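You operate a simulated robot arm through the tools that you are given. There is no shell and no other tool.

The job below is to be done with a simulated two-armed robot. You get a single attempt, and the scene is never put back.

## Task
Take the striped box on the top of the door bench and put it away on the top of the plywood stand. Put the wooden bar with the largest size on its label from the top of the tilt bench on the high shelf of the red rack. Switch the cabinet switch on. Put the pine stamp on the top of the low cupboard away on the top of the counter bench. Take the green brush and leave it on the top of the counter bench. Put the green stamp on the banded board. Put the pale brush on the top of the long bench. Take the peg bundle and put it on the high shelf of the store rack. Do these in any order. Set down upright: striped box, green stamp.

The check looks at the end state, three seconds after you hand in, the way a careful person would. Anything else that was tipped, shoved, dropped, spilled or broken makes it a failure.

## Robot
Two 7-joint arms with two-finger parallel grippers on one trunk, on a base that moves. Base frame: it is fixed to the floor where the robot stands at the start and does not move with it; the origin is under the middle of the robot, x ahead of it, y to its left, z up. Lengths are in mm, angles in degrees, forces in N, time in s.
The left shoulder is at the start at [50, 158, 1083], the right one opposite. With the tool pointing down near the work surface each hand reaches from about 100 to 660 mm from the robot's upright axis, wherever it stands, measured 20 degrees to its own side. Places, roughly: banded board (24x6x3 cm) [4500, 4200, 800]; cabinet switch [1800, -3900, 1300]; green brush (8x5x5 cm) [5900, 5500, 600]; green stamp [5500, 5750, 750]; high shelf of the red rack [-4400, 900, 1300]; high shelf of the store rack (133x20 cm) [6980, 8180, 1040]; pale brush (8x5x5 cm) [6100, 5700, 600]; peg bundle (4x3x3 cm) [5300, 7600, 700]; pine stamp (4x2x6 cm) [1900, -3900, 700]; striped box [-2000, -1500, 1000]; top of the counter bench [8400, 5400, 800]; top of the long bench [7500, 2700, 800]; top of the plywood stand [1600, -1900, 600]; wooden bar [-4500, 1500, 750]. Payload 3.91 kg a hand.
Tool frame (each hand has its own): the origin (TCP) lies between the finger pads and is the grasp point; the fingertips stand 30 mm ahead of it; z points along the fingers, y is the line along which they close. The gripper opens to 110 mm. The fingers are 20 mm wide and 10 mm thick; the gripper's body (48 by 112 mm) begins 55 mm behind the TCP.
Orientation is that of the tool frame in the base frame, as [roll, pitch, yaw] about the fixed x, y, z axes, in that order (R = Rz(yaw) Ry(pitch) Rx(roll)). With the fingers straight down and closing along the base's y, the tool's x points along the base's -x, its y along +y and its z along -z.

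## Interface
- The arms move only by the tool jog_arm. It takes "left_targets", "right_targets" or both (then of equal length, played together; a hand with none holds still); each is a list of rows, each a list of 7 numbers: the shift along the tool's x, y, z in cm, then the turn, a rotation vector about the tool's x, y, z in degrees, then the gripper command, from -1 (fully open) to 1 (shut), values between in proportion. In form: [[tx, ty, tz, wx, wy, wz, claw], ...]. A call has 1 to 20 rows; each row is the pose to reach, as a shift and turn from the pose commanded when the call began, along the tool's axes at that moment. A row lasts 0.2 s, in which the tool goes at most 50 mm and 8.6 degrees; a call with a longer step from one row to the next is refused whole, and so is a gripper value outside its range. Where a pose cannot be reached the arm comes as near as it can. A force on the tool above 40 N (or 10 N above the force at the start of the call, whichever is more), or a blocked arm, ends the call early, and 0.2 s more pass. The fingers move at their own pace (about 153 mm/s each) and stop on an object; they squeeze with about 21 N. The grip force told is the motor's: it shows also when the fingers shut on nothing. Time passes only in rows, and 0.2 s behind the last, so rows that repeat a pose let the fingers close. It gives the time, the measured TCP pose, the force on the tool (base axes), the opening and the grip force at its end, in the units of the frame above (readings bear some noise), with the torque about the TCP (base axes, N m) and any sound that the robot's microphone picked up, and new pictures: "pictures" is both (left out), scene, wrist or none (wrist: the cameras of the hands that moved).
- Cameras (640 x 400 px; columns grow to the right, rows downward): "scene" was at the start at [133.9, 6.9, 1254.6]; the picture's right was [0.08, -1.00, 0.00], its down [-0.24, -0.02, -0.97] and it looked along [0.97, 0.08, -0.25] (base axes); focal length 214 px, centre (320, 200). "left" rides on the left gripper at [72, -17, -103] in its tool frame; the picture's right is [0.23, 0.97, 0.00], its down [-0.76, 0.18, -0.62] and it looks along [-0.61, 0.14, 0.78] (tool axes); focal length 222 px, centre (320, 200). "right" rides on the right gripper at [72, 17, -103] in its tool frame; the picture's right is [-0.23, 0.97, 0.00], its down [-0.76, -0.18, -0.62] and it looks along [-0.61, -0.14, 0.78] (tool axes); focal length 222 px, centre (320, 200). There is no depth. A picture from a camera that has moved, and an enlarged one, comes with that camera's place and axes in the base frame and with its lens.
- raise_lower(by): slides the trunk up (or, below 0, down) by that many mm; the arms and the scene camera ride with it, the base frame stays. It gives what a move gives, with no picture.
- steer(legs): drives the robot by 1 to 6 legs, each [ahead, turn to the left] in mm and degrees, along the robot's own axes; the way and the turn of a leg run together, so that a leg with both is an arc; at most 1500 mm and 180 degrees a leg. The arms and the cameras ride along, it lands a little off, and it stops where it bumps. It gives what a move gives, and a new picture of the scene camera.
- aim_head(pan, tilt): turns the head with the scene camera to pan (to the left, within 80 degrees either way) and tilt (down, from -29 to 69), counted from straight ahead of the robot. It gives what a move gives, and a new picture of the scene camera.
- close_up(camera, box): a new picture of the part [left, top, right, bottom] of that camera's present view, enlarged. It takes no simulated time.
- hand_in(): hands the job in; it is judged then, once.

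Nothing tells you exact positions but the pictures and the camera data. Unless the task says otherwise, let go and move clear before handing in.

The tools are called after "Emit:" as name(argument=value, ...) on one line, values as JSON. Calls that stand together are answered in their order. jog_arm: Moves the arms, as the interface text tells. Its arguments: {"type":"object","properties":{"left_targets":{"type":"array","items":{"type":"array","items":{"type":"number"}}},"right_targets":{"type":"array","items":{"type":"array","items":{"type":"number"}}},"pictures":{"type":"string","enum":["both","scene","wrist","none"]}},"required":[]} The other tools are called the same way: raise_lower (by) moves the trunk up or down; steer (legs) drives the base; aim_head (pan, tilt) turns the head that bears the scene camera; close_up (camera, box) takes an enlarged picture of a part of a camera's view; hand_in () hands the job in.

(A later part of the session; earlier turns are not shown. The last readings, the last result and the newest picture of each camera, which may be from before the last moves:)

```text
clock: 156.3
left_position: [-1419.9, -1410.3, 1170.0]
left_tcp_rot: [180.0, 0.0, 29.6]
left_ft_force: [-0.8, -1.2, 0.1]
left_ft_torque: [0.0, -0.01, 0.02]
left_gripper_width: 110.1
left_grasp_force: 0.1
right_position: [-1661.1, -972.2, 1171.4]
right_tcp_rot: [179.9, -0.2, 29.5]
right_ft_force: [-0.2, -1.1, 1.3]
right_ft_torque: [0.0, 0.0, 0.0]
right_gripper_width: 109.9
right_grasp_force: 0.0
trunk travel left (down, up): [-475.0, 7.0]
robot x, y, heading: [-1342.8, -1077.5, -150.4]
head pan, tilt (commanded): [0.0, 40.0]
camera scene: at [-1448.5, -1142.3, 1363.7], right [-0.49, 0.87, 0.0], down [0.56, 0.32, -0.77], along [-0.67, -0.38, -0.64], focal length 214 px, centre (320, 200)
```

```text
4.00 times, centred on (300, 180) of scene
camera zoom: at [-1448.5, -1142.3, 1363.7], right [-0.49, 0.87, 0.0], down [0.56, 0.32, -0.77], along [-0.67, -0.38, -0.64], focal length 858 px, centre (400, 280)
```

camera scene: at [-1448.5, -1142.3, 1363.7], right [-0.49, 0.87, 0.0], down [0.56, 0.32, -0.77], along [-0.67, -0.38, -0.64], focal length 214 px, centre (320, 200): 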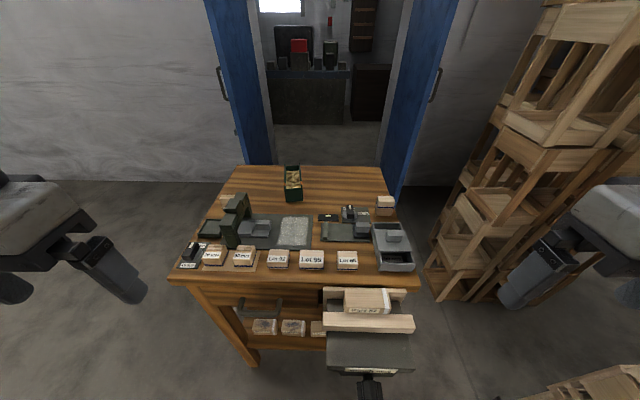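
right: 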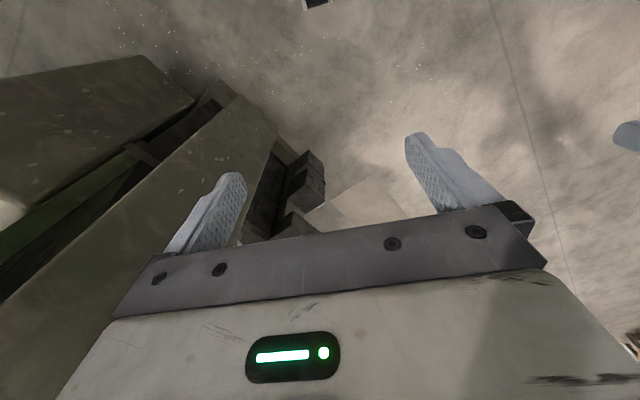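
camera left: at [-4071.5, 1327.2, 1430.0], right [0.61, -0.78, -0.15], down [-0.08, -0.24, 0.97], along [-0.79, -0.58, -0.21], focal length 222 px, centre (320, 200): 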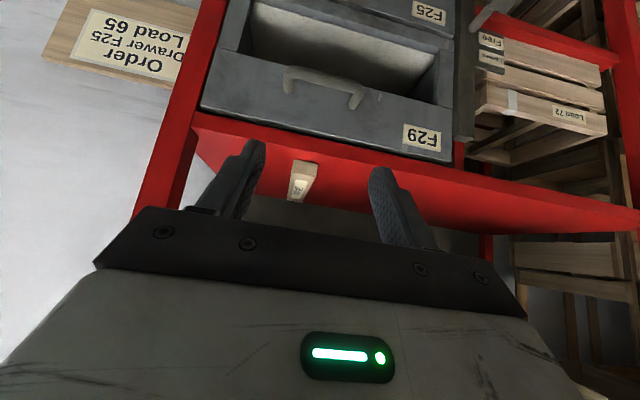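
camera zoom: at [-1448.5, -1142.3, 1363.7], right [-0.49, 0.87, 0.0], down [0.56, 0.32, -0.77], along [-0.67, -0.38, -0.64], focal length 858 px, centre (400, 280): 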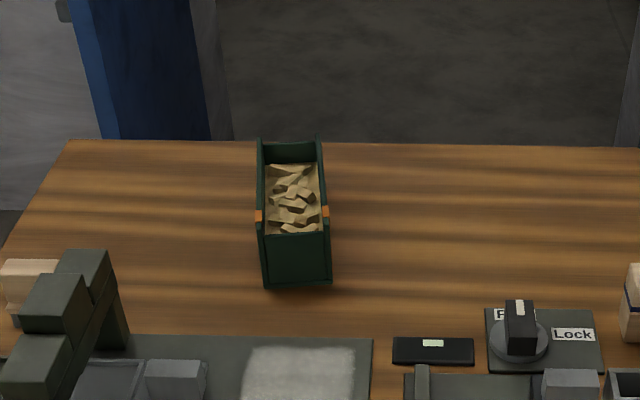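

Emit:
aim_head(pan=0, tilt=69)

```text
clock: 157.2
left_position: [-1419.4, -1410.4, 1170.2]
left_tcp_rot: [180.0, 0.0, 29.5]
left_ft_force: [0.2, 0.2, 0.5]
left_ft_torque: [-0.05, 0.0, -0.02]
left_gripper_width: 110.1
left_grasp_force: 0.0
right_position: [-1659.5, -973.6, 1172.0]
right_tcp_rot: [-180.0, -0.1, 29.4]
right_ft_force: [-0.2, 0.1, -0.6]
right_ft_torque: [-0.01, -0.01, -0.01]
right_gripper_width: 109.8
right_grasp_force: 0.0
trunk travel left (down, up): [-475.0, 7.0]
robot x, y, heading: [-1339.9, -1080.7, -150.7]
head pan, tilt (commanded): [0.0, 68.8]
camera scene: at [-1422.3, -1127.5, 1327.7], right [-0.49, 0.87, 0.0], down [0.81, 0.46, -0.36], along [-0.32, -0.18, -0.93], focal length 214 px, centre (320, 200)
```

scene: 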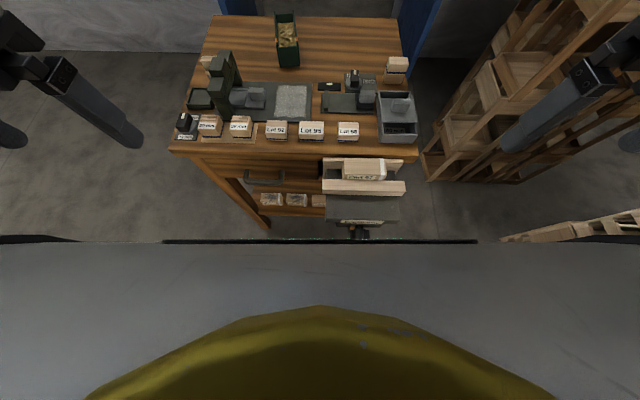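

I'll bring the left hand over the box with a 40° forward tilt and about 7° yaw to match the box, staying high above the other items.

Emit:
aim_head(pan=0, tilt=40)

Emit:
jog_arm(left_targets=[[-4.2, -1.15, 0.54, -0.19, -3.07, -0.52, -1], [-8.4, -2.3, 1.1, -0.38, -6.15, -1.03, -1], [-12.6, -3.4, 1.6, -0.56, -9.2, -1.55, -1], [-16.8, -4.6, 2.2, -0.75, -12.3, -2.07, -1], [-21, -5.7, 2.7, -0.94, -15.4, -2.58, -1], [-25.2, -6.9, 3.2, -1.13, -18.4, -3.1, -1], [-29.5, -8, 3.8, -1.32, -21.5, -3.6, -1], [-33.7, -9.2, 4.3, -1.5, -24.6, -4.13, -1], [-37.9, -10.3, 4.8, -1.7, -27.7, -4.65, -1], [-42.1, -11.5, 5.4, -1.88, -30.7, -5.16, -1], [-46.3, -12.6, 5.9, -2.07, -33.8, -5.68, -1], [-50.5, -13.8, 6.5, -2.26, -36.9, -6.2, -1], [-54.7, -14.9, 7, -2.44, -39.95, -6.71, -1], [-54.7, -14.9, 7, -2.44, -39.95, -6.71, -1]])

```text
clock: 158.1
left_position: [-1417.8, -1410.6, 1169.5]
left_tcp_rot: [-179.9, 0.1, 29.5]
left_ft_force: [-0.3, 1.1, -0.3]
left_ft_torque: [-0.01, 0.0, 0.0]
left_gripper_width: 110.1
left_grasp_force: 0.0
right_position: [-1660.5, -972.9, 1170.5]
right_tcp_rot: [-180.0, -0.1, 29.4]
right_ft_force: [0.8, -0.7, 0.6]
right_ft_torque: [0.02, 0.0, 0.05]
right_gripper_width: 110.0
right_grasp_force: 0.1
trunk travel left (down, up): [-475.0, 7.0]
robot x, y, heading: [-1341.0, -1084.9, -150.9]
head pan, tilt (commanded): [0.0, 40.0]
camera scene: at [-1447.5, -1141.8, 1363.7], right [-0.49, 0.87, 0.0], down [0.56, 0.32, -0.77], along [-0.67, -0.38, -0.64], focal length 214 px, centre (320, 200)
```

scene: 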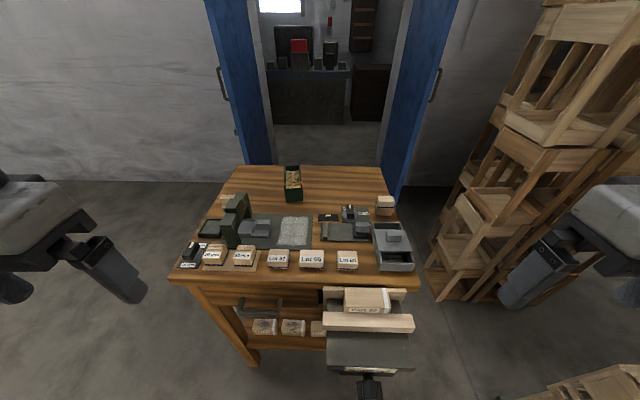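

```text
clock: 161.1
left_position: [-1931.6, -1543.9, 1089.5]
left_tcp_rot: [179.9, 40.1, 36.5]
left_ft_force: [0.5, -0.3, -0.3]
left_ft_torque: [-0.04, -0.02, 0.03]
left_gripper_width: 110.4
left_grasp_force: 0.0
left hand out of reach, approached as far as the arm can: row 13, 14
right_position: [-1660.1, -972.1, 1171.8]
right_tcp_rot: [179.9, -0.1, 29.5]
right_ft_force: [-0.5, 0.3, 0.1]
right_ft_torque: [-0.01, 0.0, 0.05]
right_gripper_width: 110.0
right_grasp_force: 0.0
trunk travel left (down, up): [-475.0, 7.0]
robot x, y, heading: [-1342.7, -1075.2, -150.6]
head pan, tilt (commanded): [0.0, 40.0]
camera scene: at [-1448.0, -1140.4, 1363.8], right [-0.49, 0.87, 0.0], down [0.56, 0.32, -0.77], along [-0.67, -0.38, -0.64], focal length 214 px, centre (320, 200)
camera left: at [-1844.7, -1456.1, 1121.9], right [0.72, -0.68, -0.15], down [-0.04, -0.25, 0.97], along [-0.69, -0.69, -0.21], focal length 222 px, centre (320, 200)
```

scene: 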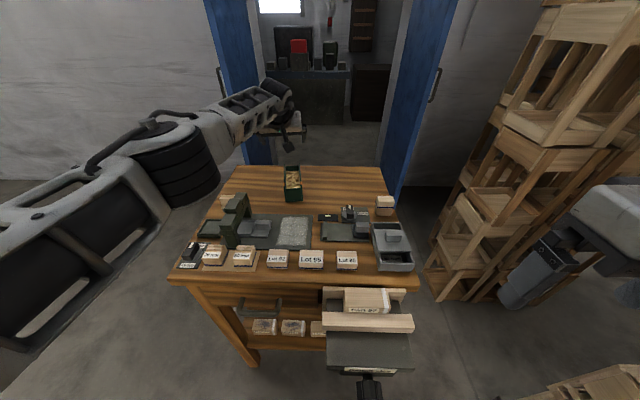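
left: 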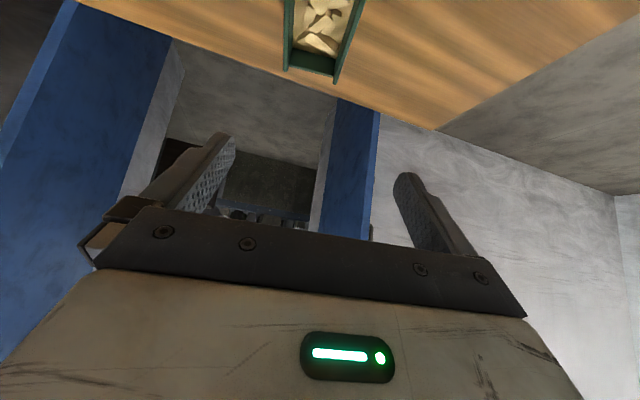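

The hand stops ~30 mm short at full stretch. I'll drive 40 mm closer (about 90 mm free to the bench legs) and re-check.

Emit:
steer(legs=[[40, 0]])

Emit:
close_up(camera="left", box=[200, 0, 440, 150])

```text
clock: 162.0
left_position: [-1967.4, -1565.4, 1089.2]
left_tcp_rot: [180.0, 40.0, 36.6]
left_ft_force: [0.6, -0.6, 0.3]
left_ft_torque: [0.03, 0.0, 0.03]
left_gripper_width: 110.1
left_grasp_force: 0.1
right_position: [-1693.9, -993.1, 1172.3]
right_tcp_rot: [-180.0, 0.0, 29.5]
right_ft_force: [0.0, -0.7, 0.5]
right_ft_torque: [0.01, -0.02, 0.0]
right_gripper_width: 110.1
right_grasp_force: 0.0
trunk travel left (down, up): [-475.0, 7.0]
robot x, y, heading: [-1376.5, -1102.2, -150.4]
head pan, tilt (commanded): [0.0, 40.0]
camera scene: at [-1482.6, -1161.7, 1363.8], right [-0.49, 0.87, 0.0], down [0.56, 0.32, -0.77], along [-0.67, -0.38, -0.64], focal length 214 px, centre (320, 200)
```

scene: 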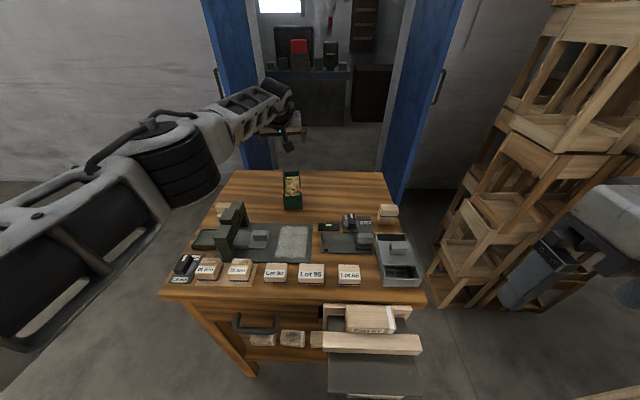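

```text
2.67 times, centred on (320, 75) of left
camera zoom: at [-1878.9, -1477.9, 1121.8], right [0.72, -0.68, -0.15], down [-0.04, -0.25, 0.97], along [-0.69, -0.69, -0.21], focal length 592 px, centre (320, 533)
```

zoom: 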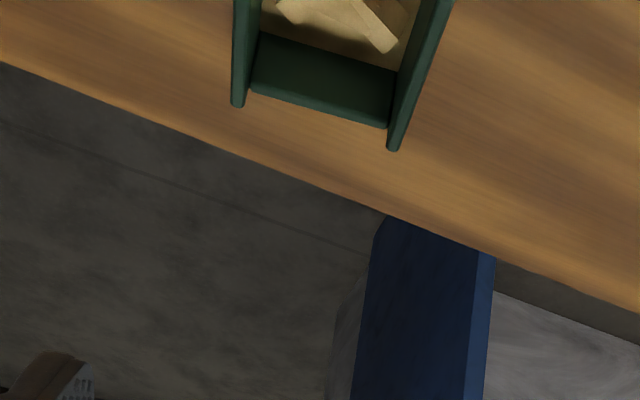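

Now the box's yaw matches the tool; the box centre is ~14 mm to tool -y and ~14 mm back. I'll correct and lower a little, checking the true position.

Emit:
jog_arm(left_targets=[[1.85, -0.7, 1.1, 0, 0, 0, -1], [3.68, -1.4, 2.13, 0, 0, 0, -1], [3.68, -1.4, 2.13, 0, 0, 0, -1]], pictures="wrist")

Emit:
close_up(camera="left", box=[200, 0, 440, 150])

```text
clock: 162.8
left_position: [-1963.7, -1545.3, 1048.8]
left_tcp_rot: [180.0, 40.0, 36.6]
left_ft_force: [0.4, -1.0, -0.4]
left_ft_torque: [0.01, 0.03, -0.01]
left_gripper_width: 110.1
left_grasp_force: 0.2
right_position: [-1695.0, -992.7, 1171.3]
right_tcp_rot: [-180.0, -0.1, 29.4]
right_ft_force: [0.1, -0.2, 0.3]
right_ft_torque: [0.0, -0.01, -0.02]
right_gripper_width: 109.8
right_grasp_force: 0.0
trunk travel left (down, up): [-475.0, 7.0]
robot x, y, heading: [-1380.0, -1102.5, -150.4]
head pan, tilt (commanded): [0.0, 40.0]
camera left: at [-1875.8, -1459.4, 1082.0], right [0.72, -0.68, -0.15], down [-0.04, -0.25, 0.97], along [-0.69, -0.69, -0.21], focal length 222 px, centre (320, 200)
```

left: 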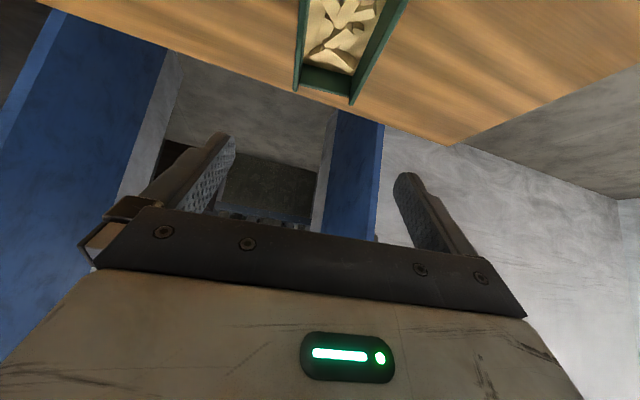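

```text
2.67 times, centred on (320, 75) of left
camera zoom: at [-1875.8, -1459.4, 1082.0], right [0.72, -0.68, -0.15], down [-0.04, -0.25, 0.97], along [-0.69, -0.69, -0.21], focal length 592 px, centre (320, 533)
```

zoom: 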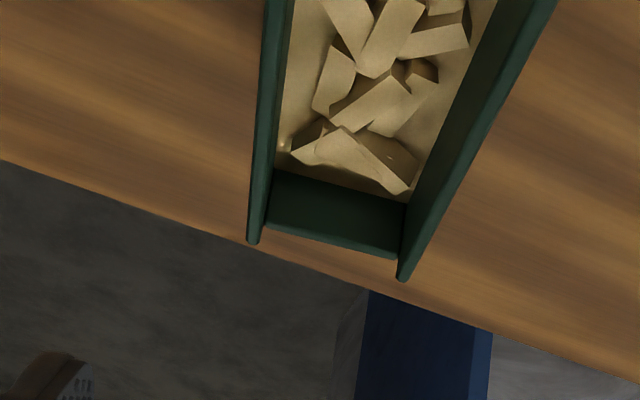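

Centred now. Lowering the rest of the way to straddle the box, then closing.

Emit:
jog_arm(left_targets=[[2.57, 0, 3.06, 0, 0, 0, -1], [5.14, 0, 6.13, 0, 0, 0, -1], [6.6, 0, 7.85, 0, 0, 0, -1], [7.97, 0, 9.5, 0, 0, 0, -1], [7.97, 0, 9.5, 0, 0, 0, -1]])

Emit:
close_up(camera="scene", box=[220, 140, 380, 260])

```text
clock: 164.0
left_position: [-1947.1, -1544.5, 919.0]
left_tcp_rot: [-179.9, 40.2, 36.6]
left_ft_force: [0.3, 0.4, 0.2]
left_ft_torque: [0.0, -0.02, 0.0]
left_gripper_width: 109.8
left_grasp_force: 0.1
left hand out of reach, approached as far as the arm can: row 2, 3, 4, 5
right_position: [-1695.9, -991.9, 1170.2]
right_tcp_rot: [179.9, -0.1, 29.4]
right_ft_force: [-0.9, 0.2, -0.3]
right_ft_torque: [-0.04, 0.0, 0.0]
right_gripper_width: 109.9
right_grasp_force: 0.0
trunk travel left (down, up): [-475.0, 7.0]
robot x, y, heading: [-1372.5, -1101.5, -150.7]
head pan, tilt (commanded): [0.0, 40.0]
camera scene: at [-1482.6, -1161.2, 1363.8], right [-0.49, 0.87, 0.0], down [0.56, 0.32, -0.77], along [-0.67, -0.38, -0.64], focal length 214 px, centre (320, 200)
camera left: at [-1859.0, -1459.0, 952.1], right [0.72, -0.68, -0.15], down [-0.04, -0.25, 0.97], along [-0.69, -0.69, -0.21], focal length 222 px, centre (320, 200)
```

scene: 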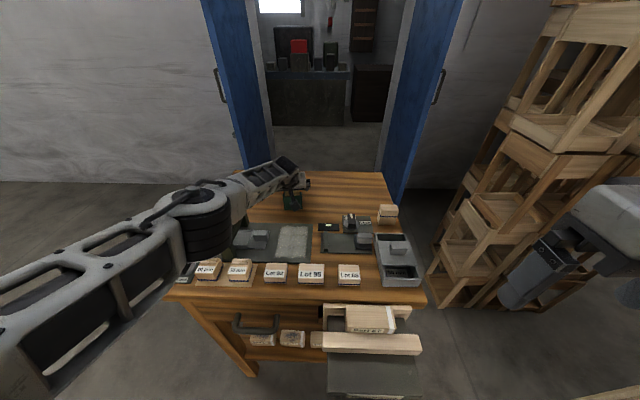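
left: 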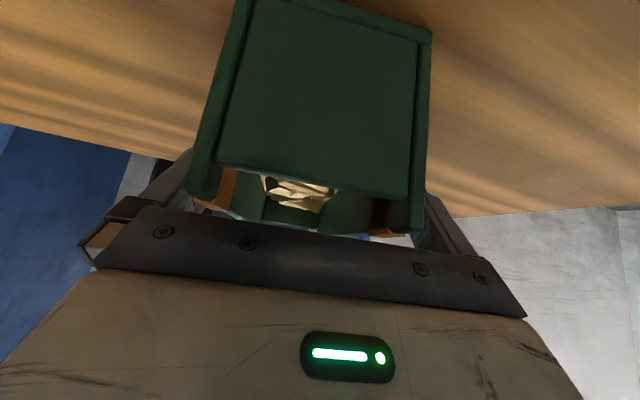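

```text
3.33 times, centred on (300, 200) of scene
camera zoom: at [-1482.6, -1161.2, 1363.8], right [-0.49, 0.87, 0.0], down [0.56, 0.32, -0.77], along [-0.67, -0.38, -0.64], focal length 715 px, centre (387, 200)
```

zoom: 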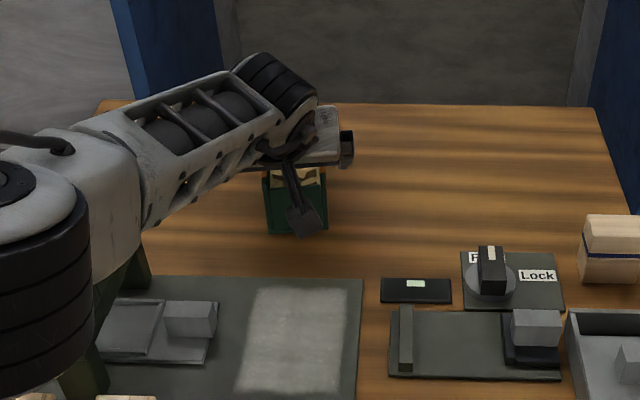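

The hand is ~16 mm short of the box centre and ~9 mm off to one side. I'll creep the base 18 mm forward (still ~90 mm clear of the bench), then correct sideways before closing.

Emit:
steer(legs=[[18, 0]])

Emit:
close_up(camera="left", box=[140, 0, 500, 260])

```text
clock: 164.9
left_position: [-1948.9, -1546.6, 926.2]
left_tcp_rot: [-179.9, 40.5, 36.6]
left_ft_force: [1.1, -0.4, -0.5]
left_ft_torque: [0.02, 0.03, 0.02]
left_gripper_width: 110.1
left_grasp_force: 0.1
right_position: [-1695.1, -992.6, 1173.8]
right_tcp_rot: [-179.8, 0.4, 29.3]
right_ft_force: [-0.1, 0.5, -0.5]
right_ft_torque: [0.01, -0.02, 0.01]
right_gripper_width: 110.1
right_grasp_force: 0.1
trunk travel left (down, up): [-475.0, 7.0]
robot x, y, heading: [-1384.2, -1106.1, -150.7]
head pan, tilt (commanded): [0.0, 40.0]
stopped in leg 1: the robot was blocked; the commanded pose is now the measured one
camera scene: at [-1481.1, -1160.7, 1365.0], right [-0.49, 0.87, 0.0], down [0.56, 0.31, -0.77], along [-0.67, -0.38, -0.64], focal length 214 px, centre (320, 200)
```

scene: 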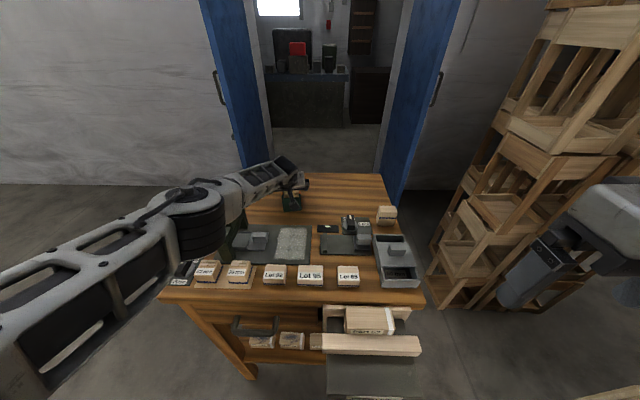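

```text
1.54 times, centred on (320, 130) of left
camera zoom: at [-1860.5, -1459.8, 957.1], right [0.72, -0.68, -0.15], down [-0.03, -0.25, 0.97], along [-0.69, -0.69, -0.2], focal length 342 px, centre (320, 308)
```

zoom: 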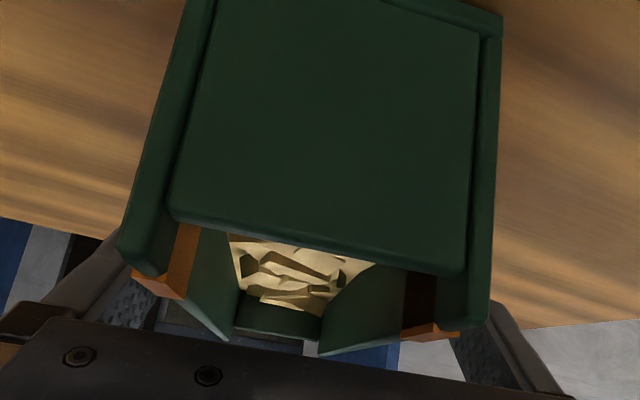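

The base got blocked (probably against the vice/bench front) and pitched slightly. I'll back off a little right away to release the contact.

Emit:
steer(legs=[[-12, 0]])

```text
clock: 165.6
left_position: [-1943.5, -1543.5, 919.5]
left_tcp_rot: [-179.9, 40.0, 36.6]
left_ft_force: [0.3, 0.3, -0.2]
left_ft_torque: [0.0, 0.02, -0.02]
left_gripper_width: 109.9
left_grasp_force: 0.1
right_position: [-1692.7, -991.0, 1171.2]
right_tcp_rot: [-179.9, -0.1, 29.3]
right_ft_force: [0.4, -0.1, 0.6]
right_ft_torque: [-0.01, 0.01, 0.02]
right_gripper_width: 109.8
right_grasp_force: 0.0
trunk travel left (down, up): [-475.0, 7.0]
robot x, y, heading: [-1374.5, -1099.6, -150.7]
head pan, tilt (commanded): [0.0, 40.0]
camera scene: at [-1480.1, -1159.6, 1363.8], right [-0.49, 0.87, 0.0], down [0.56, 0.31, -0.77], along [-0.67, -0.37, -0.64], focal length 214 px, centre (320, 200)
```

scene: 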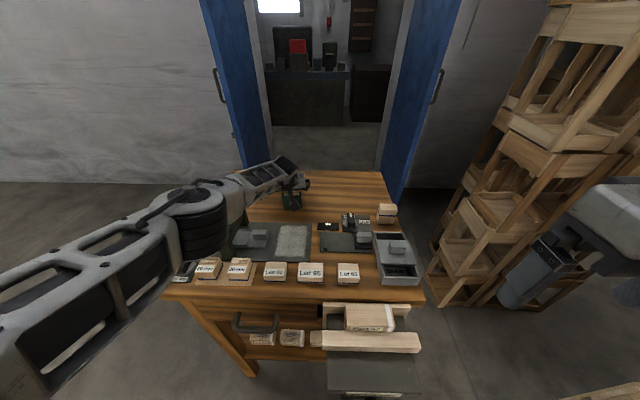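

Contact released, all items unchanged. Now a 10 mm sideways correction and a gentle close on the box's side walls.

Emit:
jog_arm(left_targets=[[0, -0.5, 0, 0, 0, 0, -1], [0, -1.0, 0, 0, 0, 0, -1], [0, -1.0, 0, 0, 0, 0, -0.6], [0, -1.0, 0, 0, 0, 0, -0.4]], pictures="wrist")

Emit:
close_up(camera="left", box=[140, 0, 500, 260])

```text
clock: 166.6
left_position: [-1946.5, -1535.3, 918.7]
left_tcp_rot: [-179.8, 40.1, 36.6]
left_ft_force: [1.1, -0.4, 3.8]
left_ft_torque: [0.11, -0.14, -0.03]
left_gripper_width: 77.3
left_grasp_force: 0.1
left hand out of reach, approached as far as the arm can: row 2, 3, 4
right_position: [-1693.2, -991.0, 1171.2]
right_tcp_rot: [-180.0, -0.1, 29.2]
right_ft_force: [0.0, -0.1, 0.0]
right_ft_torque: [0.01, 0.02, 0.02]
right_gripper_width: 109.9
right_grasp_force: 0.1
trunk travel left (down, up): [-475.0, 7.0]
robot x, y, heading: [-1373.7, -1099.2, -150.7]
head pan, tilt (commanded): [0.0, 40.0]
camera left: at [-1858.7, -1448.5, 950.4], right [0.72, -0.68, -0.15], down [-0.04, -0.25, 0.97], along [-0.69, -0.69, -0.21], focal length 222 px, centre (320, 200)
```

left: 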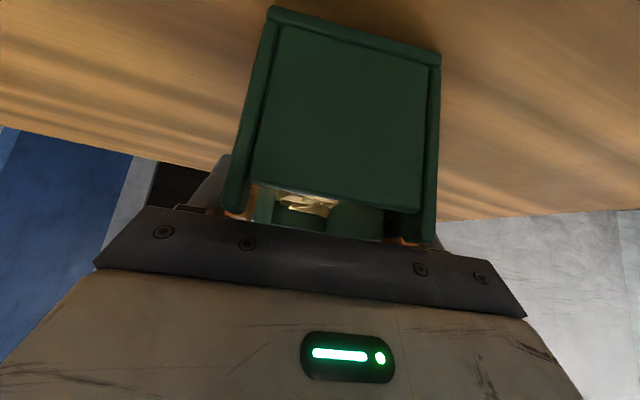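

```text
1.54 times, centred on (320, 130) of left
camera zoom: at [-1858.7, -1448.5, 950.4], right [0.72, -0.68, -0.15], down [-0.04, -0.25, 0.97], along [-0.69, -0.69, -0.21], focal length 342 px, centre (320, 308)
```

zoom: 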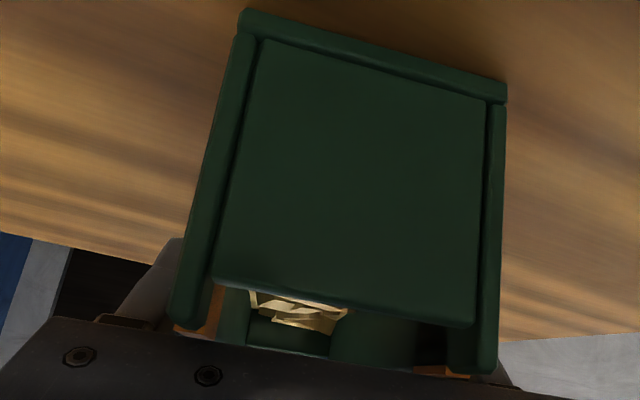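

A slight 4 N upward force suggests the gripper body touches the box rim; I'll raise 8 mm, then close.

Emit:
jog_arm(left_targets=[[-0.51, 0, -0.61, 0, 0, 0, -0.4], [-0.51, 0, -0.61, 0, 0, 0, -0.4]], pictures="none")

```text
clock: 167.2
left_position: [-1946.0, -1534.6, 926.1]
left_tcp_rot: [-180.0, 40.1, 36.6]
left_ft_force: [-0.8, -0.6, -0.8]
left_ft_torque: [-0.01, 0.02, -0.01]
left_gripper_width: 77.0
left_grasp_force: 0.1
right_position: [-1692.8, -991.8, 1171.3]
right_tcp_rot: [-179.9, 0.0, 29.3]
right_ft_force: [-0.2, 0.6, -0.1]
right_ft_torque: [-0.01, -0.03, -0.01]
right_gripper_width: 110.1
right_grasp_force: 0.0
trunk travel left (down, up): [-475.0, 7.0]
robot x, y, heading: [-1373.4, -1102.2, -150.6]
head pan, tilt (commanded): [0.0, 40.0]
```

Emit:
jog_arm(left_targets=[[0, 0, 0, 0, 0, 0, -0.25], [0, 0, 0, 0, 0, 0, -0.15], [0, 0, 0, 0, 0, 0, 0], [0, 0, 0, 0, 0, 0, 0.5], [0, 0, 0, 0, 0, 0, 1], [0, 0, 0, 0, 0, 0, 1]])

Emit:
close_up(camera="scene", box=[220, 140, 380, 260])

```text
clock: 168.6
left_position: [-1946.6, -1534.2, 926.0]
left_tcp_rot: [-179.9, 40.0, 36.6]
left_ft_force: [-0.9, -1.0, 0.6]
left_ft_torque: [-0.04, 0.01, 0.02]
left_gripper_width: 59.8
left_grasp_force: 21.0
right_position: [-1692.7, -990.8, 1170.4]
right_tcp_rot: [180.0, -0.1, 29.3]
right_ft_force: [0.1, 0.7, 0.5]
right_ft_torque: [0.01, -0.01, 0.01]
right_gripper_width: 110.3
right_grasp_force: 0.1
trunk travel left (down, up): [-475.0, 7.0]
robot x, y, heading: [-1376.3, -1098.4, -150.7]
head pan, tilt (commanded): [0.0, 40.0]
camera scene: at [-1480.3, -1159.8, 1363.8], right [-0.49, 0.87, 0.0], down [0.56, 0.31, -0.77], along [-0.67, -0.37, -0.64], focal length 214 px, centre (320, 200)
camera left: at [-1858.3, -1448.1, 958.1], right [0.72, -0.68, -0.15], down [-0.04, -0.25, 0.97], along [-0.69, -0.69, -0.21], focal length 222 px, centre (320, 200)
```

scene: 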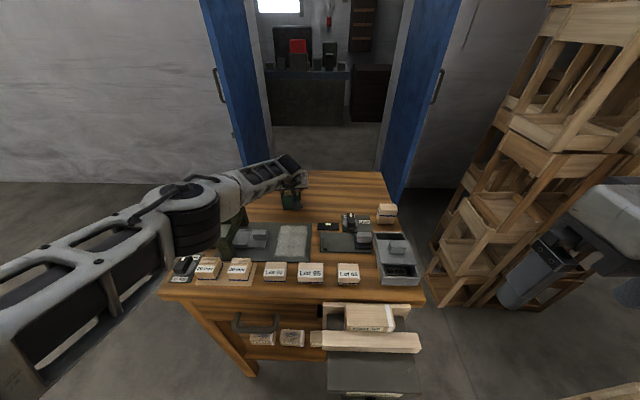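
left: 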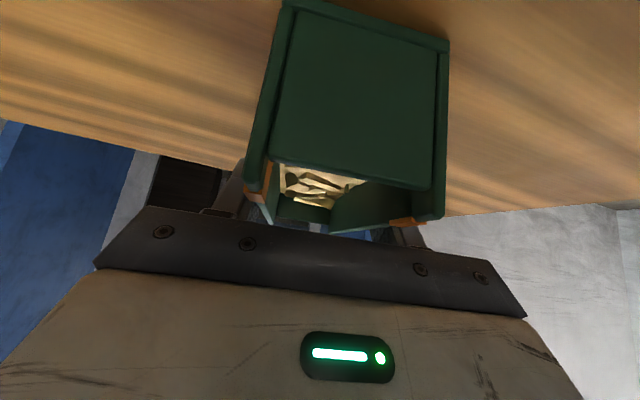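

```text
3.33 times, centred on (300, 200) of scene
camera zoom: at [-1480.3, -1159.8, 1363.8], right [-0.49, 0.87, 0.0], down [0.56, 0.31, -0.77], along [-0.67, -0.37, -0.64], focal length 715 px, centre (387, 200)
```

zoom: 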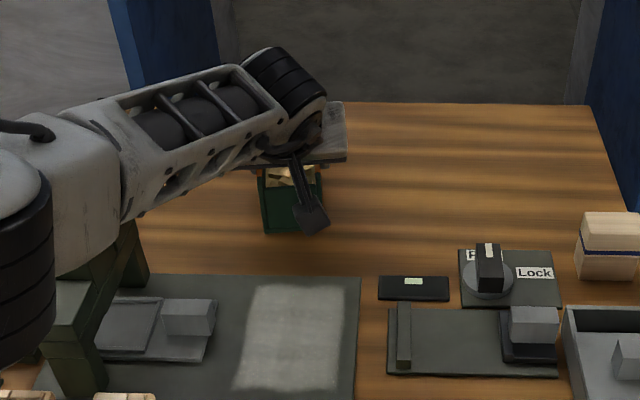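

The box is gripped (59.8 mm, 21 N). Lifting straight up slowly.

Emit:
jog_arm(left_targets=[[-0.64, 0, -0.77, 0, 0, 0, 1], [-1.93, 0, -2.3, 0, 0, 0, 1], [-3.86, 0, -4.6, 0, 0, 0, 1], [-5.8, 0, -6.9, 0, 0, 0, 1], [-7.7, 0, -9.2, 0, 0, 0, 1], [-7.7, 0, -9.2, 0, 0, 0, 1]])

Emit:
close_up(camera="scene", box=[220, 120, 380, 260])

```text
clock: 170.0
left_position: [-1945.1, -1534.4, 1046.1]
left_tcp_rot: [-179.9, 40.1, 36.6]
left_ft_force: [0.4, 0.6, -1.2]
left_ft_torque: [0.02, 0.01, 0.03]
left_gripper_width: 59.6
left_grasp_force: 20.5
right_position: [-1692.5, -991.6, 1171.5]
right_tcp_rot: [180.0, -0.1, 29.3]
right_ft_force: [0.3, -0.2, 0.4]
right_ft_torque: [-0.02, -0.01, 0.01]
right_gripper_width: 110.0
right_grasp_force: 0.1
trunk travel left (down, up): [-475.0, 7.0]
robot x, y, heading: [-1367.7, -1098.5, -150.6]
head pan, tilt (commanded): [0.0, 40.0]
camera scene: at [-1480.6, -1160.0, 1363.7], right [-0.49, 0.87, 0.0], down [0.56, 0.31, -0.77], along [-0.67, -0.37, -0.64], focal length 214 px, centre (320, 200)
camera left: at [-1857.6, -1447.4, 1078.3], right [0.72, -0.68, -0.15], down [-0.04, -0.25, 0.97], along [-0.69, -0.69, -0.21], focal length 222 px, centre (320, 200)
```

scene: 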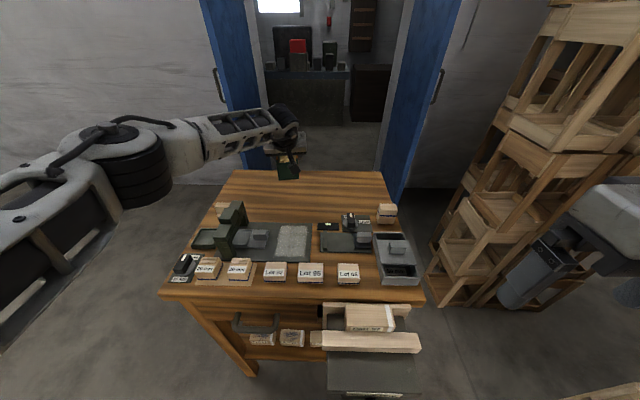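
left: 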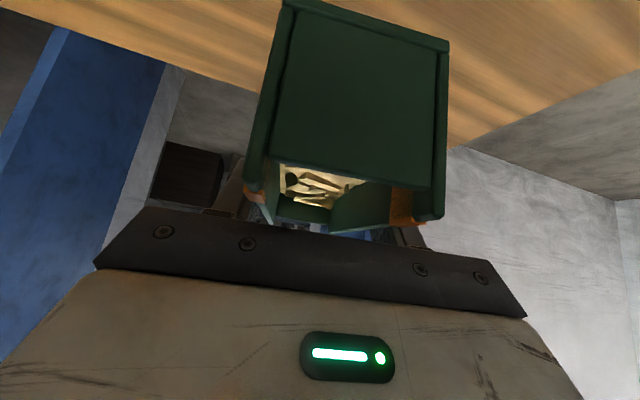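

```text
2.86 times, centred on (300, 190) of scene
camera zoom: at [-1480.6, -1160.0, 1363.7], right [-0.49, 0.87, 0.0], down [0.56, 0.31, -0.77], along [-0.67, -0.37, -0.64], focal length 613 px, centre (377, 229)
```

zoom: 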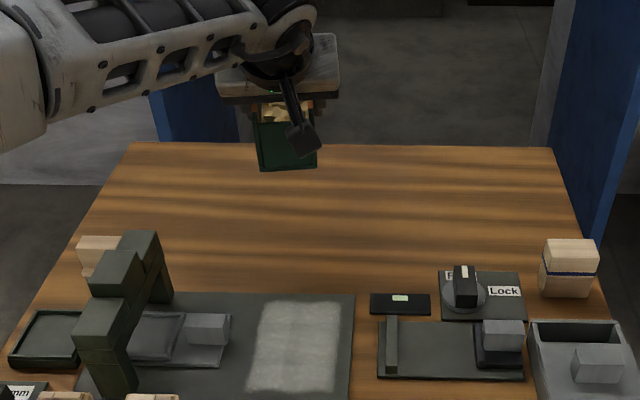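

Held upright, everything else undisturbed. Lifting more, then backing away and retracting the arm.

Emit:
jog_arm(left_targets=[[-1.93, 0, -2.3, 0, 0, 0, 1], [-3.86, 0, -4.6, 0, 0, 0, 1], [-5.8, 0, -6.9, 0, 0, 0, 1], [-5.8, 0, -6.9, 0, 0, 0, 1]], pictures="none")

Emit:
steer(legs=[[-450, 0]])

```text
clock: 171.0
left_position: [-1947.6, -1535.4, 1134.2]
left_tcp_rot: [180.0, 40.0, 36.6]
left_ft_force: [0.6, 0.4, -2.2]
left_ft_torque: [0.0, 0.0, -0.02]
left_gripper_width: 59.8
left_grasp_force: 21.1
right_position: [-1692.4, -990.9, 1170.8]
right_tcp_rot: [-180.0, 0.0, 29.4]
right_ft_force: [-0.4, -1.0, 0.5]
right_ft_torque: [-0.04, -0.03, 0.0]
right_gripper_width: 109.9
right_grasp_force: 0.0
trunk travel left (down, up): [-475.0, 7.0]
robot x, y, heading: [-1368.9, -1101.8, -150.7]
head pan, tilt (commanded): [0.0, 40.0]
```

```text
clock: 173.7
left_position: [-1559.8, -1314.7, 1133.9]
left_tcp_rot: [-179.9, 39.9, 36.4]
left_ft_force: [0.1, -0.7, -1.9]
left_ft_torque: [0.03, -0.02, -0.02]
left_gripper_width: 59.6
left_grasp_force: 21.4
right_position: [-1302.4, -773.1, 1171.4]
right_tcp_rot: [180.0, -0.1, 29.0]
right_ft_force: [0.0, -0.1, 0.1]
right_ft_torque: [0.0, 0.01, 0.03]
right_gripper_width: 110.0
right_grasp_force: 0.1
trunk travel left (down, up): [-475.0, 7.0]
robot x, y, heading: [-985.0, -881.0, -151.0]
head pan, tilt (commanded): [0.0, 40.0]
camera scene: at [-1091.7, -942.5, 1363.8], right [-0.48, 0.88, 0.0], down [0.56, 0.31, -0.77], along [-0.67, -0.37, -0.64], focal length 214 px, centre (320, 200)
```

scene: 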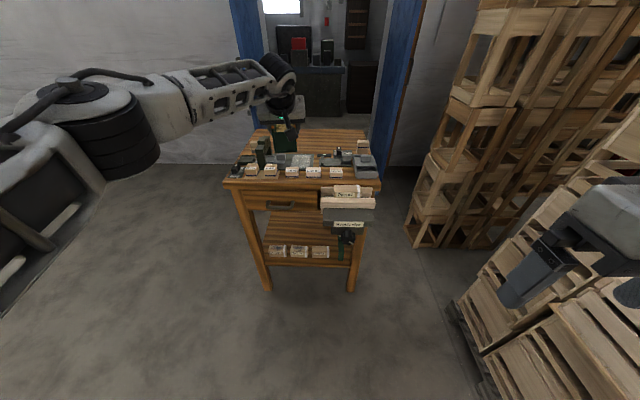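

Emit:
jog_arm(left_targets=[[2.63, 1.6, -2.64, 0, 0, 0, 1], [5.26, 3.2, -5.29, 0, 0, 0, 1], [7.88, 4.8, -7.93, 0, 0, 0, 1], [10.5, 6.4, -10.6, 0, 0, 0, 1], [13.1, 8, -13.2, 0, 0, 0, 1], [15.8, 9.6, -15.9, 0, 0, 0, 1], [18.4, 11.2, -18.5, 0, 0, 0, 1], [21, 12.8, -21.2, 0, 0, 0, 1], [23.65, 14.4, -23.8, 0, 0, 0, 1], [23.65, 14.4, -23.8, 0, 0, 0, 1]], pictures="scene")

```text
clock: 175.9
left_position: [-1210.7, -1235.9, 1167.0]
left_tcp_rot: [180.0, 39.9, 36.3]
left_ft_force: [0.1, -0.2, -1.6]
left_ft_torque: [0.01, -0.02, 0.01]
left_gripper_width: 59.5
left_grasp_force: 20.8
left hand out of reach, approached as far as the arm can: row 9, 10
right_position: [-1303.8, -772.9, 1171.1]
right_tcp_rot: [-180.0, 0.0, 29.1]
right_ft_force: [0.4, 0.0, 0.0]
right_ft_torque: [-0.04, -0.03, -0.01]
right_gripper_width: 110.0
right_grasp_force: 0.0
trunk travel left (down, up): [-475.0, 7.0]
robot x, y, heading: [-984.0, -881.4, -151.4]
head pan, tilt (commanded): [0.0, 40.0]
camera scene: at [-1092.1, -942.8, 1363.8], right [-0.48, 0.88, 0.0], down [0.56, 0.31, -0.77], along [-0.67, -0.37, -0.64], focal length 214 px, centre (320, 200)
```

scene: 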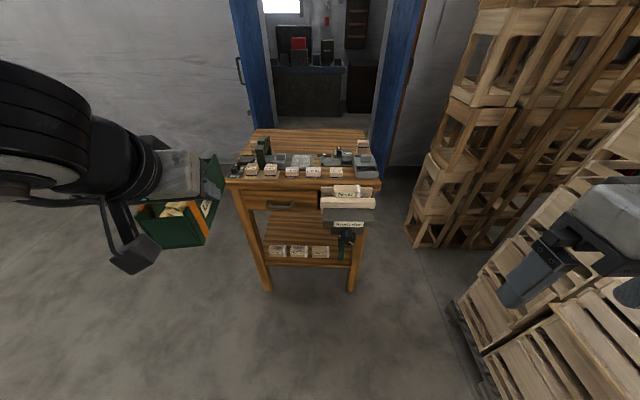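

Emit:
close_up(camera="scene", box=[100, 130, 260, 270])

```text
2.86 times, centred on (180, 200) of scene
camera zoom: at [-1092.1, -942.8, 1363.8], right [-0.48, 0.88, 0.0], down [0.56, 0.31, -0.77], along [-0.67, -0.37, -0.64], focal length 613 px, centre (720, 200)
```

zoom: 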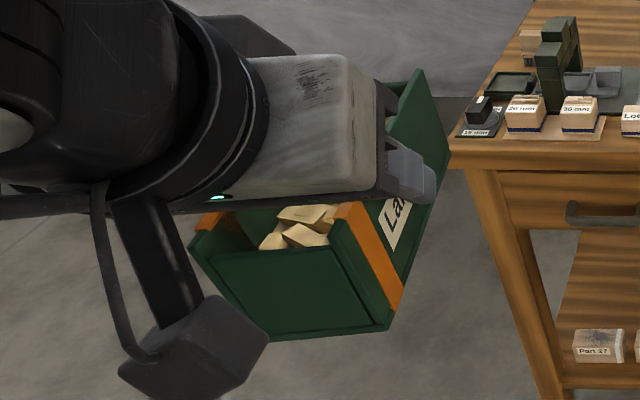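

The box clearly has an orange stripe. Now I turn left toward the far side of the machine where the plywood stand should be.

Emit:
steer(legs=[[0, 97]])

Emit:
aim_head(pan=-10, tilt=15)

```text
clock: 180.4
left_position: [-602.5, -1065.5, 1166.5]
left_tcp_rot: [179.9, 39.9, 133.4]
left_ft_force: [-0.6, 0.0, -1.7]
left_ft_torque: [0.01, -0.04, 0.02]
left_gripper_width: 60.1
left_grasp_force: 20.9
right_position: [-1052.0, -1213.3, 1170.8]
right_tcp_rot: [-179.9, -0.1, 126.0]
right_ft_force: [-1.0, 0.7, 0.2]
right_ft_torque: [0.01, 0.0, -0.01]
right_gripper_width: 110.0
right_grasp_force: 0.0
trunk travel left (down, up): [-475.0, 7.0]
robot x, y, heading: [-983.2, -881.6, -53.7]
head pan, tilt (commanded): [0.0, 40.0]
camera scene: at [-908.7, -983.2, 1363.8], right [-0.81, -0.59, 0.0], down [-0.38, 0.52, -0.77], along [0.45, -0.62, -0.64], focal length 214 px, centre (320, 200)
```

scene: 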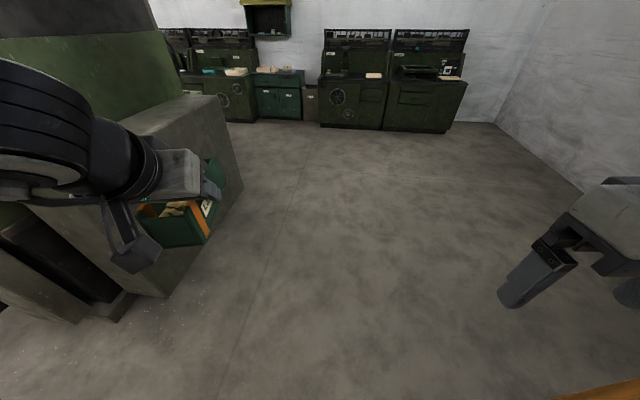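

```text
clock: 181.3
left_position: [-604.0, -1065.8, 1166.6]
left_tcp_rot: [180.0, 39.8, 133.4]
left_ft_force: [0.1, 0.6, -1.3]
left_ft_torque: [0.01, 0.02, 0.02]
left_gripper_width: 60.1
left_grasp_force: 21.5
right_position: [-1051.8, -1212.2, 1171.3]
right_tcp_rot: [180.0, -0.1, 126.0]
right_ft_force: [0.6, -0.3, 0.1]
right_ft_torque: [-0.03, 0.0, 0.0]
right_gripper_width: 109.8
right_grasp_force: 0.0
trunk travel left (down, up): [-475.0, 7.0]
robot x, y, heading: [-984.8, -880.7, -53.9]
head pan, tilt (commanded): [-10.0, 15.0]
camera scene: at [-917.7, -998.4, 1403.3], right [-0.9, -0.44, 0.0], down [-0.11, 0.23, -0.97], along [0.42, -0.87, -0.26], focal length 214 px, centre (320, 200)
```

scene: 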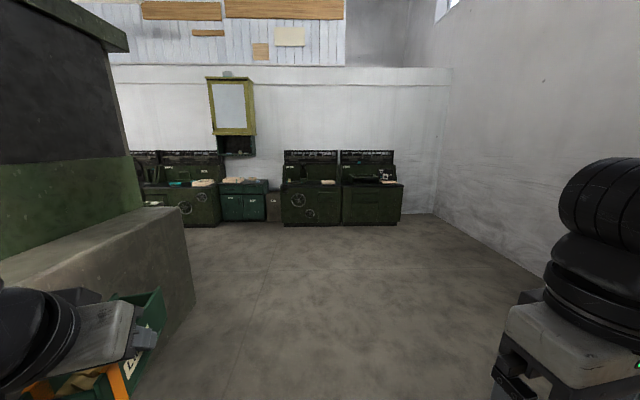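

Emit:
steer(legs=[[1500, 0], [550, 0]])

Emit:
aim_head(pan=60, tilt=20)

```text
clock: 191.6
left_position: [600.3, -2747.9, 1167.3]
left_tcp_rot: [-180.0, 39.9, 132.7]
left_ft_force: [0.8, 0.6, -2.0]
left_ft_torque: [0.01, -0.02, -0.01]
left_gripper_width: 59.7
left_grasp_force: 21.5
right_position: [150.1, -2889.5, 1171.8]
right_tcp_rot: [-179.9, 0.0, 125.4]
right_ft_force: [-0.5, 0.0, 0.0]
right_ft_torque: [0.02, 0.04, -0.01]
right_gripper_width: 110.2
right_grasp_force: 0.1
trunk travel left (down, up): [-475.0, 7.0]
robot x, y, heading: [223.9, -2555.9, -54.8]
head pan, tilt (commanded): [-10.0, 15.0]
camera scene: at [287.1, -2677.1, 1403.3], right [-0.9, -0.43, 0.0], down [-0.11, 0.23, -0.97], along [0.41, -0.87, -0.26], focal length 214 px, centre (320, 200)
```

scene: 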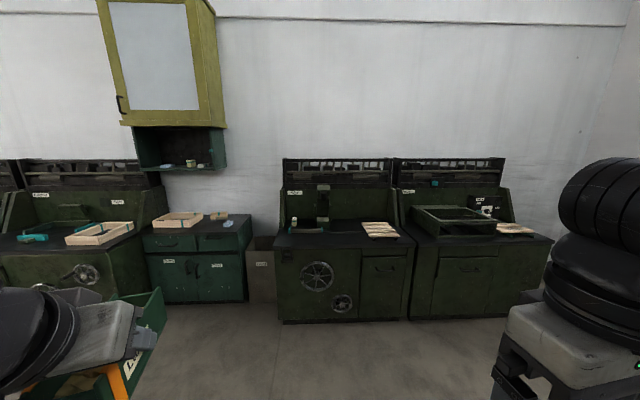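

```text
clock: 193.0
left_position: [600.4, -2747.5, 1167.0]
left_tcp_rot: [180.0, 39.9, 132.7]
left_ft_force: [0.7, 0.4, -1.7]
left_ft_torque: [0.01, 0.02, 0.01]
left_gripper_width: 60.0
left_grasp_force: 21.0
right_position: [150.2, -2889.3, 1171.0]
right_tcp_rot: [-179.9, -0.2, 125.4]
right_ft_force: [-0.3, 0.4, 0.6]
right_ft_torque: [0.01, 0.05, 0.03]
right_gripper_width: 109.9
right_grasp_force: 0.0
trunk travel left (down, up): [-475.0, 7.0]
robot x, y, heading: [223.1, -2555.0, -54.8]
head pan, tilt (commanded): [60.0, 20.0]
camera scene: at [339.5, -2583.7, 1395.2], right [0.09, -1.0, 0.0], down [-0.34, -0.03, -0.94], along [0.94, 0.09, -0.34], focal length 214 px, centre (320, 200)
```

scene: 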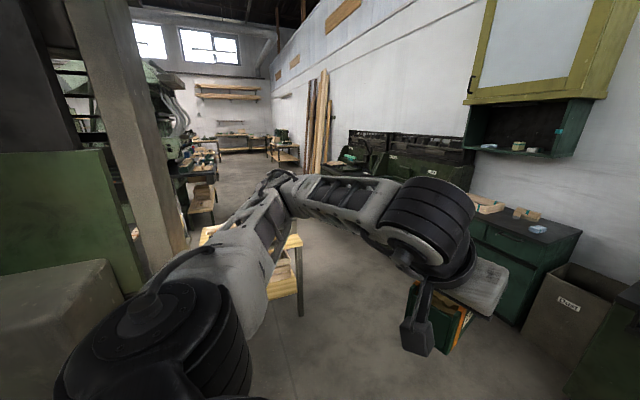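

The plywood stand is behind my left arm in this view. I'll turn the robot to face it.

Emit:
aim_head(pan=0, tilt=22)

Emit:
steer(legs=[[0, 75]])

```text
clock: 194.3
left_position: [599.9, -2747.9, 1166.5]
left_tcp_rot: [-179.9, 39.9, 132.7]
left_ft_force: [0.1, 0.2, -2.1]
left_ft_torque: [0.04, -0.01, 0.0]
left_gripper_width: 59.8
left_grasp_force: 21.2
right_position: [151.0, -2889.6, 1171.0]
right_tcp_rot: [-180.0, -0.1, 125.3]
right_ft_force: [-0.2, 0.3, -0.2]
right_ft_torque: [-0.02, -0.01, -0.03]
right_gripper_width: 110.2
right_grasp_force: 0.1
trunk travel left (down, up): [-475.0, 7.0]
robot x, y, heading: [222.8, -2558.0, -54.6]
head pan, tilt (commanded): [0.0, 22.0]
camera scene: at [300.6, -2668.0, 1392.0], right [-0.81, -0.58, 0.0], down [-0.22, 0.31, -0.93], along [0.54, -0.76, -0.37], focal length 214 px, centre (320, 200)
```

scene: 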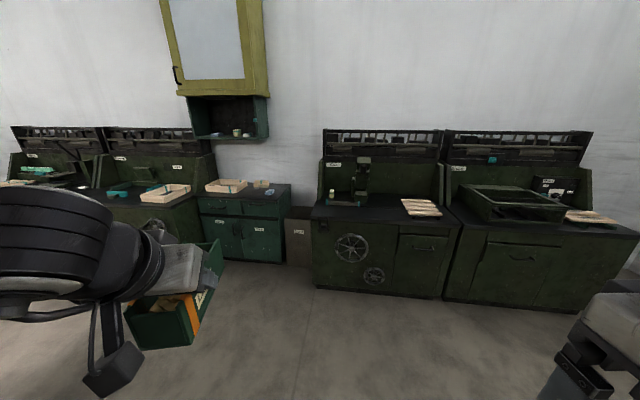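

```text
clock: 197.9
left_position: [502.0, -2243.0, 1168.0]
left_tcp_rot: [-179.9, 40.0, -152.3]
left_ft_force: [0.1, 0.5, -1.7]
left_ft_torque: [-0.03, 0.04, 0.02]
left_gripper_width: 59.9
left_grasp_force: 20.6
right_position: [522.6, -2714.0, 1171.2]
right_tcp_rot: [-180.0, -0.2, -159.5]
right_ft_force: [-0.5, 0.6, 0.0]
right_ft_torque: [0.02, 0.03, 0.01]
right_gripper_width: 109.9
right_grasp_force: 0.0
trunk travel left (down, up): [-475.0, 7.0]
robot x, y, heading: [224.0, -2557.8, 20.5]
head pan, tilt (commanded): [0.0, 22.0]
camera scene: at [347.9, -2513.0, 1391.9], right [0.35, -0.94, 0.0], down [-0.35, -0.13, -0.93], along [0.87, 0.32, -0.37], focal length 214 px, centre (320, 200)
```

scene: 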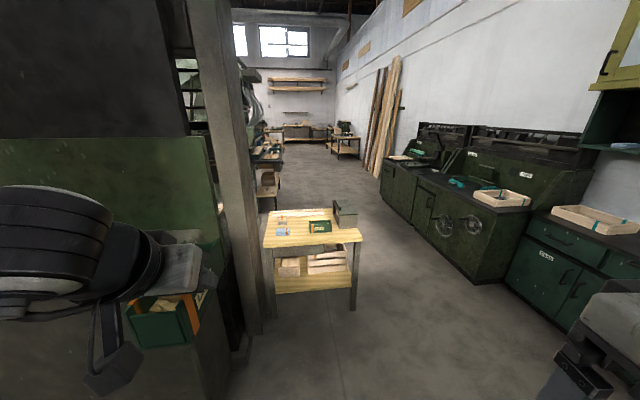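

Emit:
close_up(camera="scene", box=[240, 180, 390, 320])

Emit:
close_up(camera="scene", box=[480, 180, 640, 300])

```text
2.86 times, centred on (315, 250) of scene
camera zoom: at [347.9, -2513.0, 1391.9], right [0.35, -0.94, 0.0], down [-0.35, -0.13, -0.93], along [0.87, 0.32, -0.37], focal length 613 px, centre (334, 57)
```

zoom: 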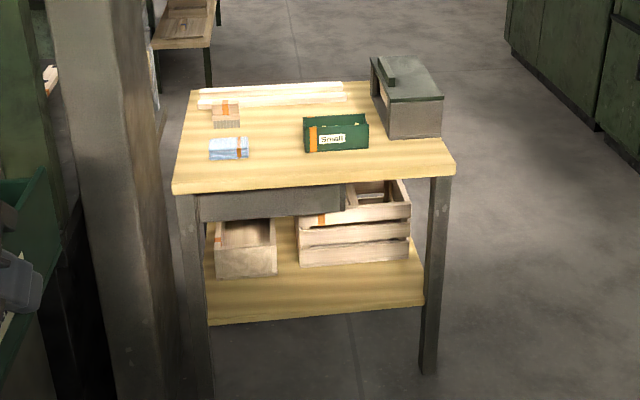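

```text
3.33 times, centred on (560, 240) of scene
camera zoom: at [347.9, -2513.0, 1391.9], right [0.35, -0.94, 0.0], down [-0.35, -0.13, -0.93], along [0.87, 0.32, -0.37], focal length 715 px, centre (-480, 67)
```

zoom: 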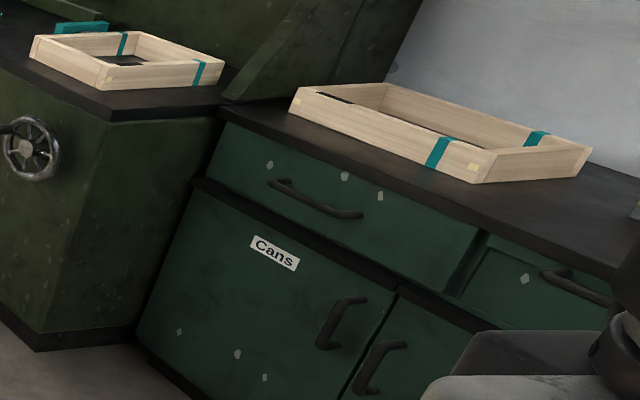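

The stand already holds another orange-striped green box labelled "Small", confirming my choice. There is a free gap on its left-centre; because of the machine on my left I'll approach it further to the right with the arm extended. First I shift to a start point about 1.1 m in front.

Emit:
steer(legs=[[0, -60], [374, 0], [0, 67.5]])

```text
clock: 205.9
left_position: [744.7, -2450.3, 1166.0]
left_tcp_rot: [-180.0, 39.9, -145.9]
left_ft_force: [0.2, 0.9, -2.0]
left_ft_torque: [0.0, 0.03, 0.01]
left_gripper_width: 59.8
left_grasp_force: 21.5
right_position: [817.6, -2916.7, 1170.9]
right_tcp_rot: [-179.9, -0.1, -153.1]
right_ft_force: [-0.4, 0.0, -0.1]
right_ft_torque: [0.03, 0.0, -0.04]
right_gripper_width: 109.9
right_grasp_force: 0.1
trunk travel left (down, up): [-475.0, 7.0]
robot x, y, heading: [498.1, -2793.5, 27.1]
head pan, tilt (commanded): [0.0, 22.0]
camera scene: at [620.7, -2736.3, 1391.9], right [0.45, -0.89, 0.0], down [-0.33, -0.17, -0.93], along [0.83, 0.42, -0.37], focal length 214 px, centre (320, 200)
```

scene: 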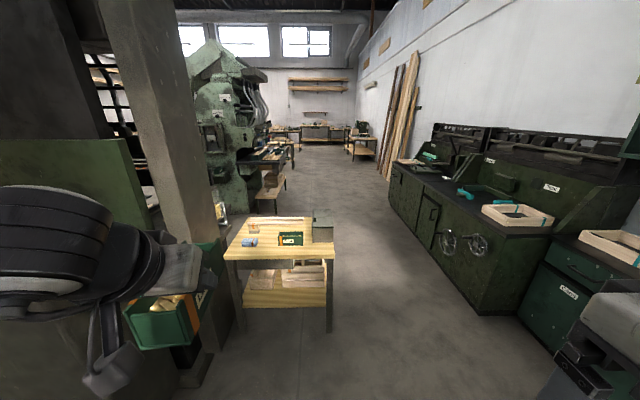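

Emit:
close_up(camera="scene", box=[200, 190, 360, 350])

```text
2.50 times, centred on (280, 270) of scene
camera zoom: at [620.7, -2736.3, 1391.9], right [0.45, -0.89, 0.0], down [-0.33, -0.17, -0.93], along [0.83, 0.42, -0.37], focal length 536 px, centre (420, 25)
```

zoom: 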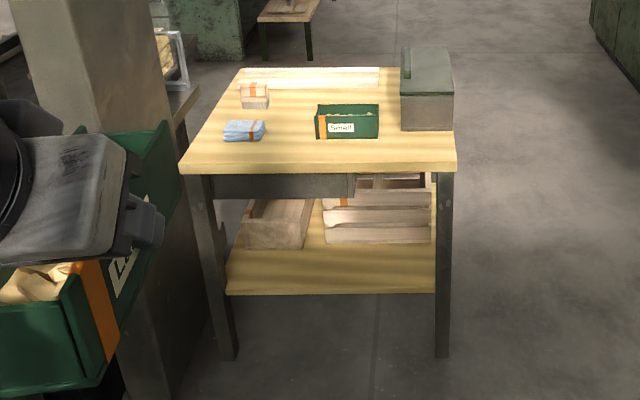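

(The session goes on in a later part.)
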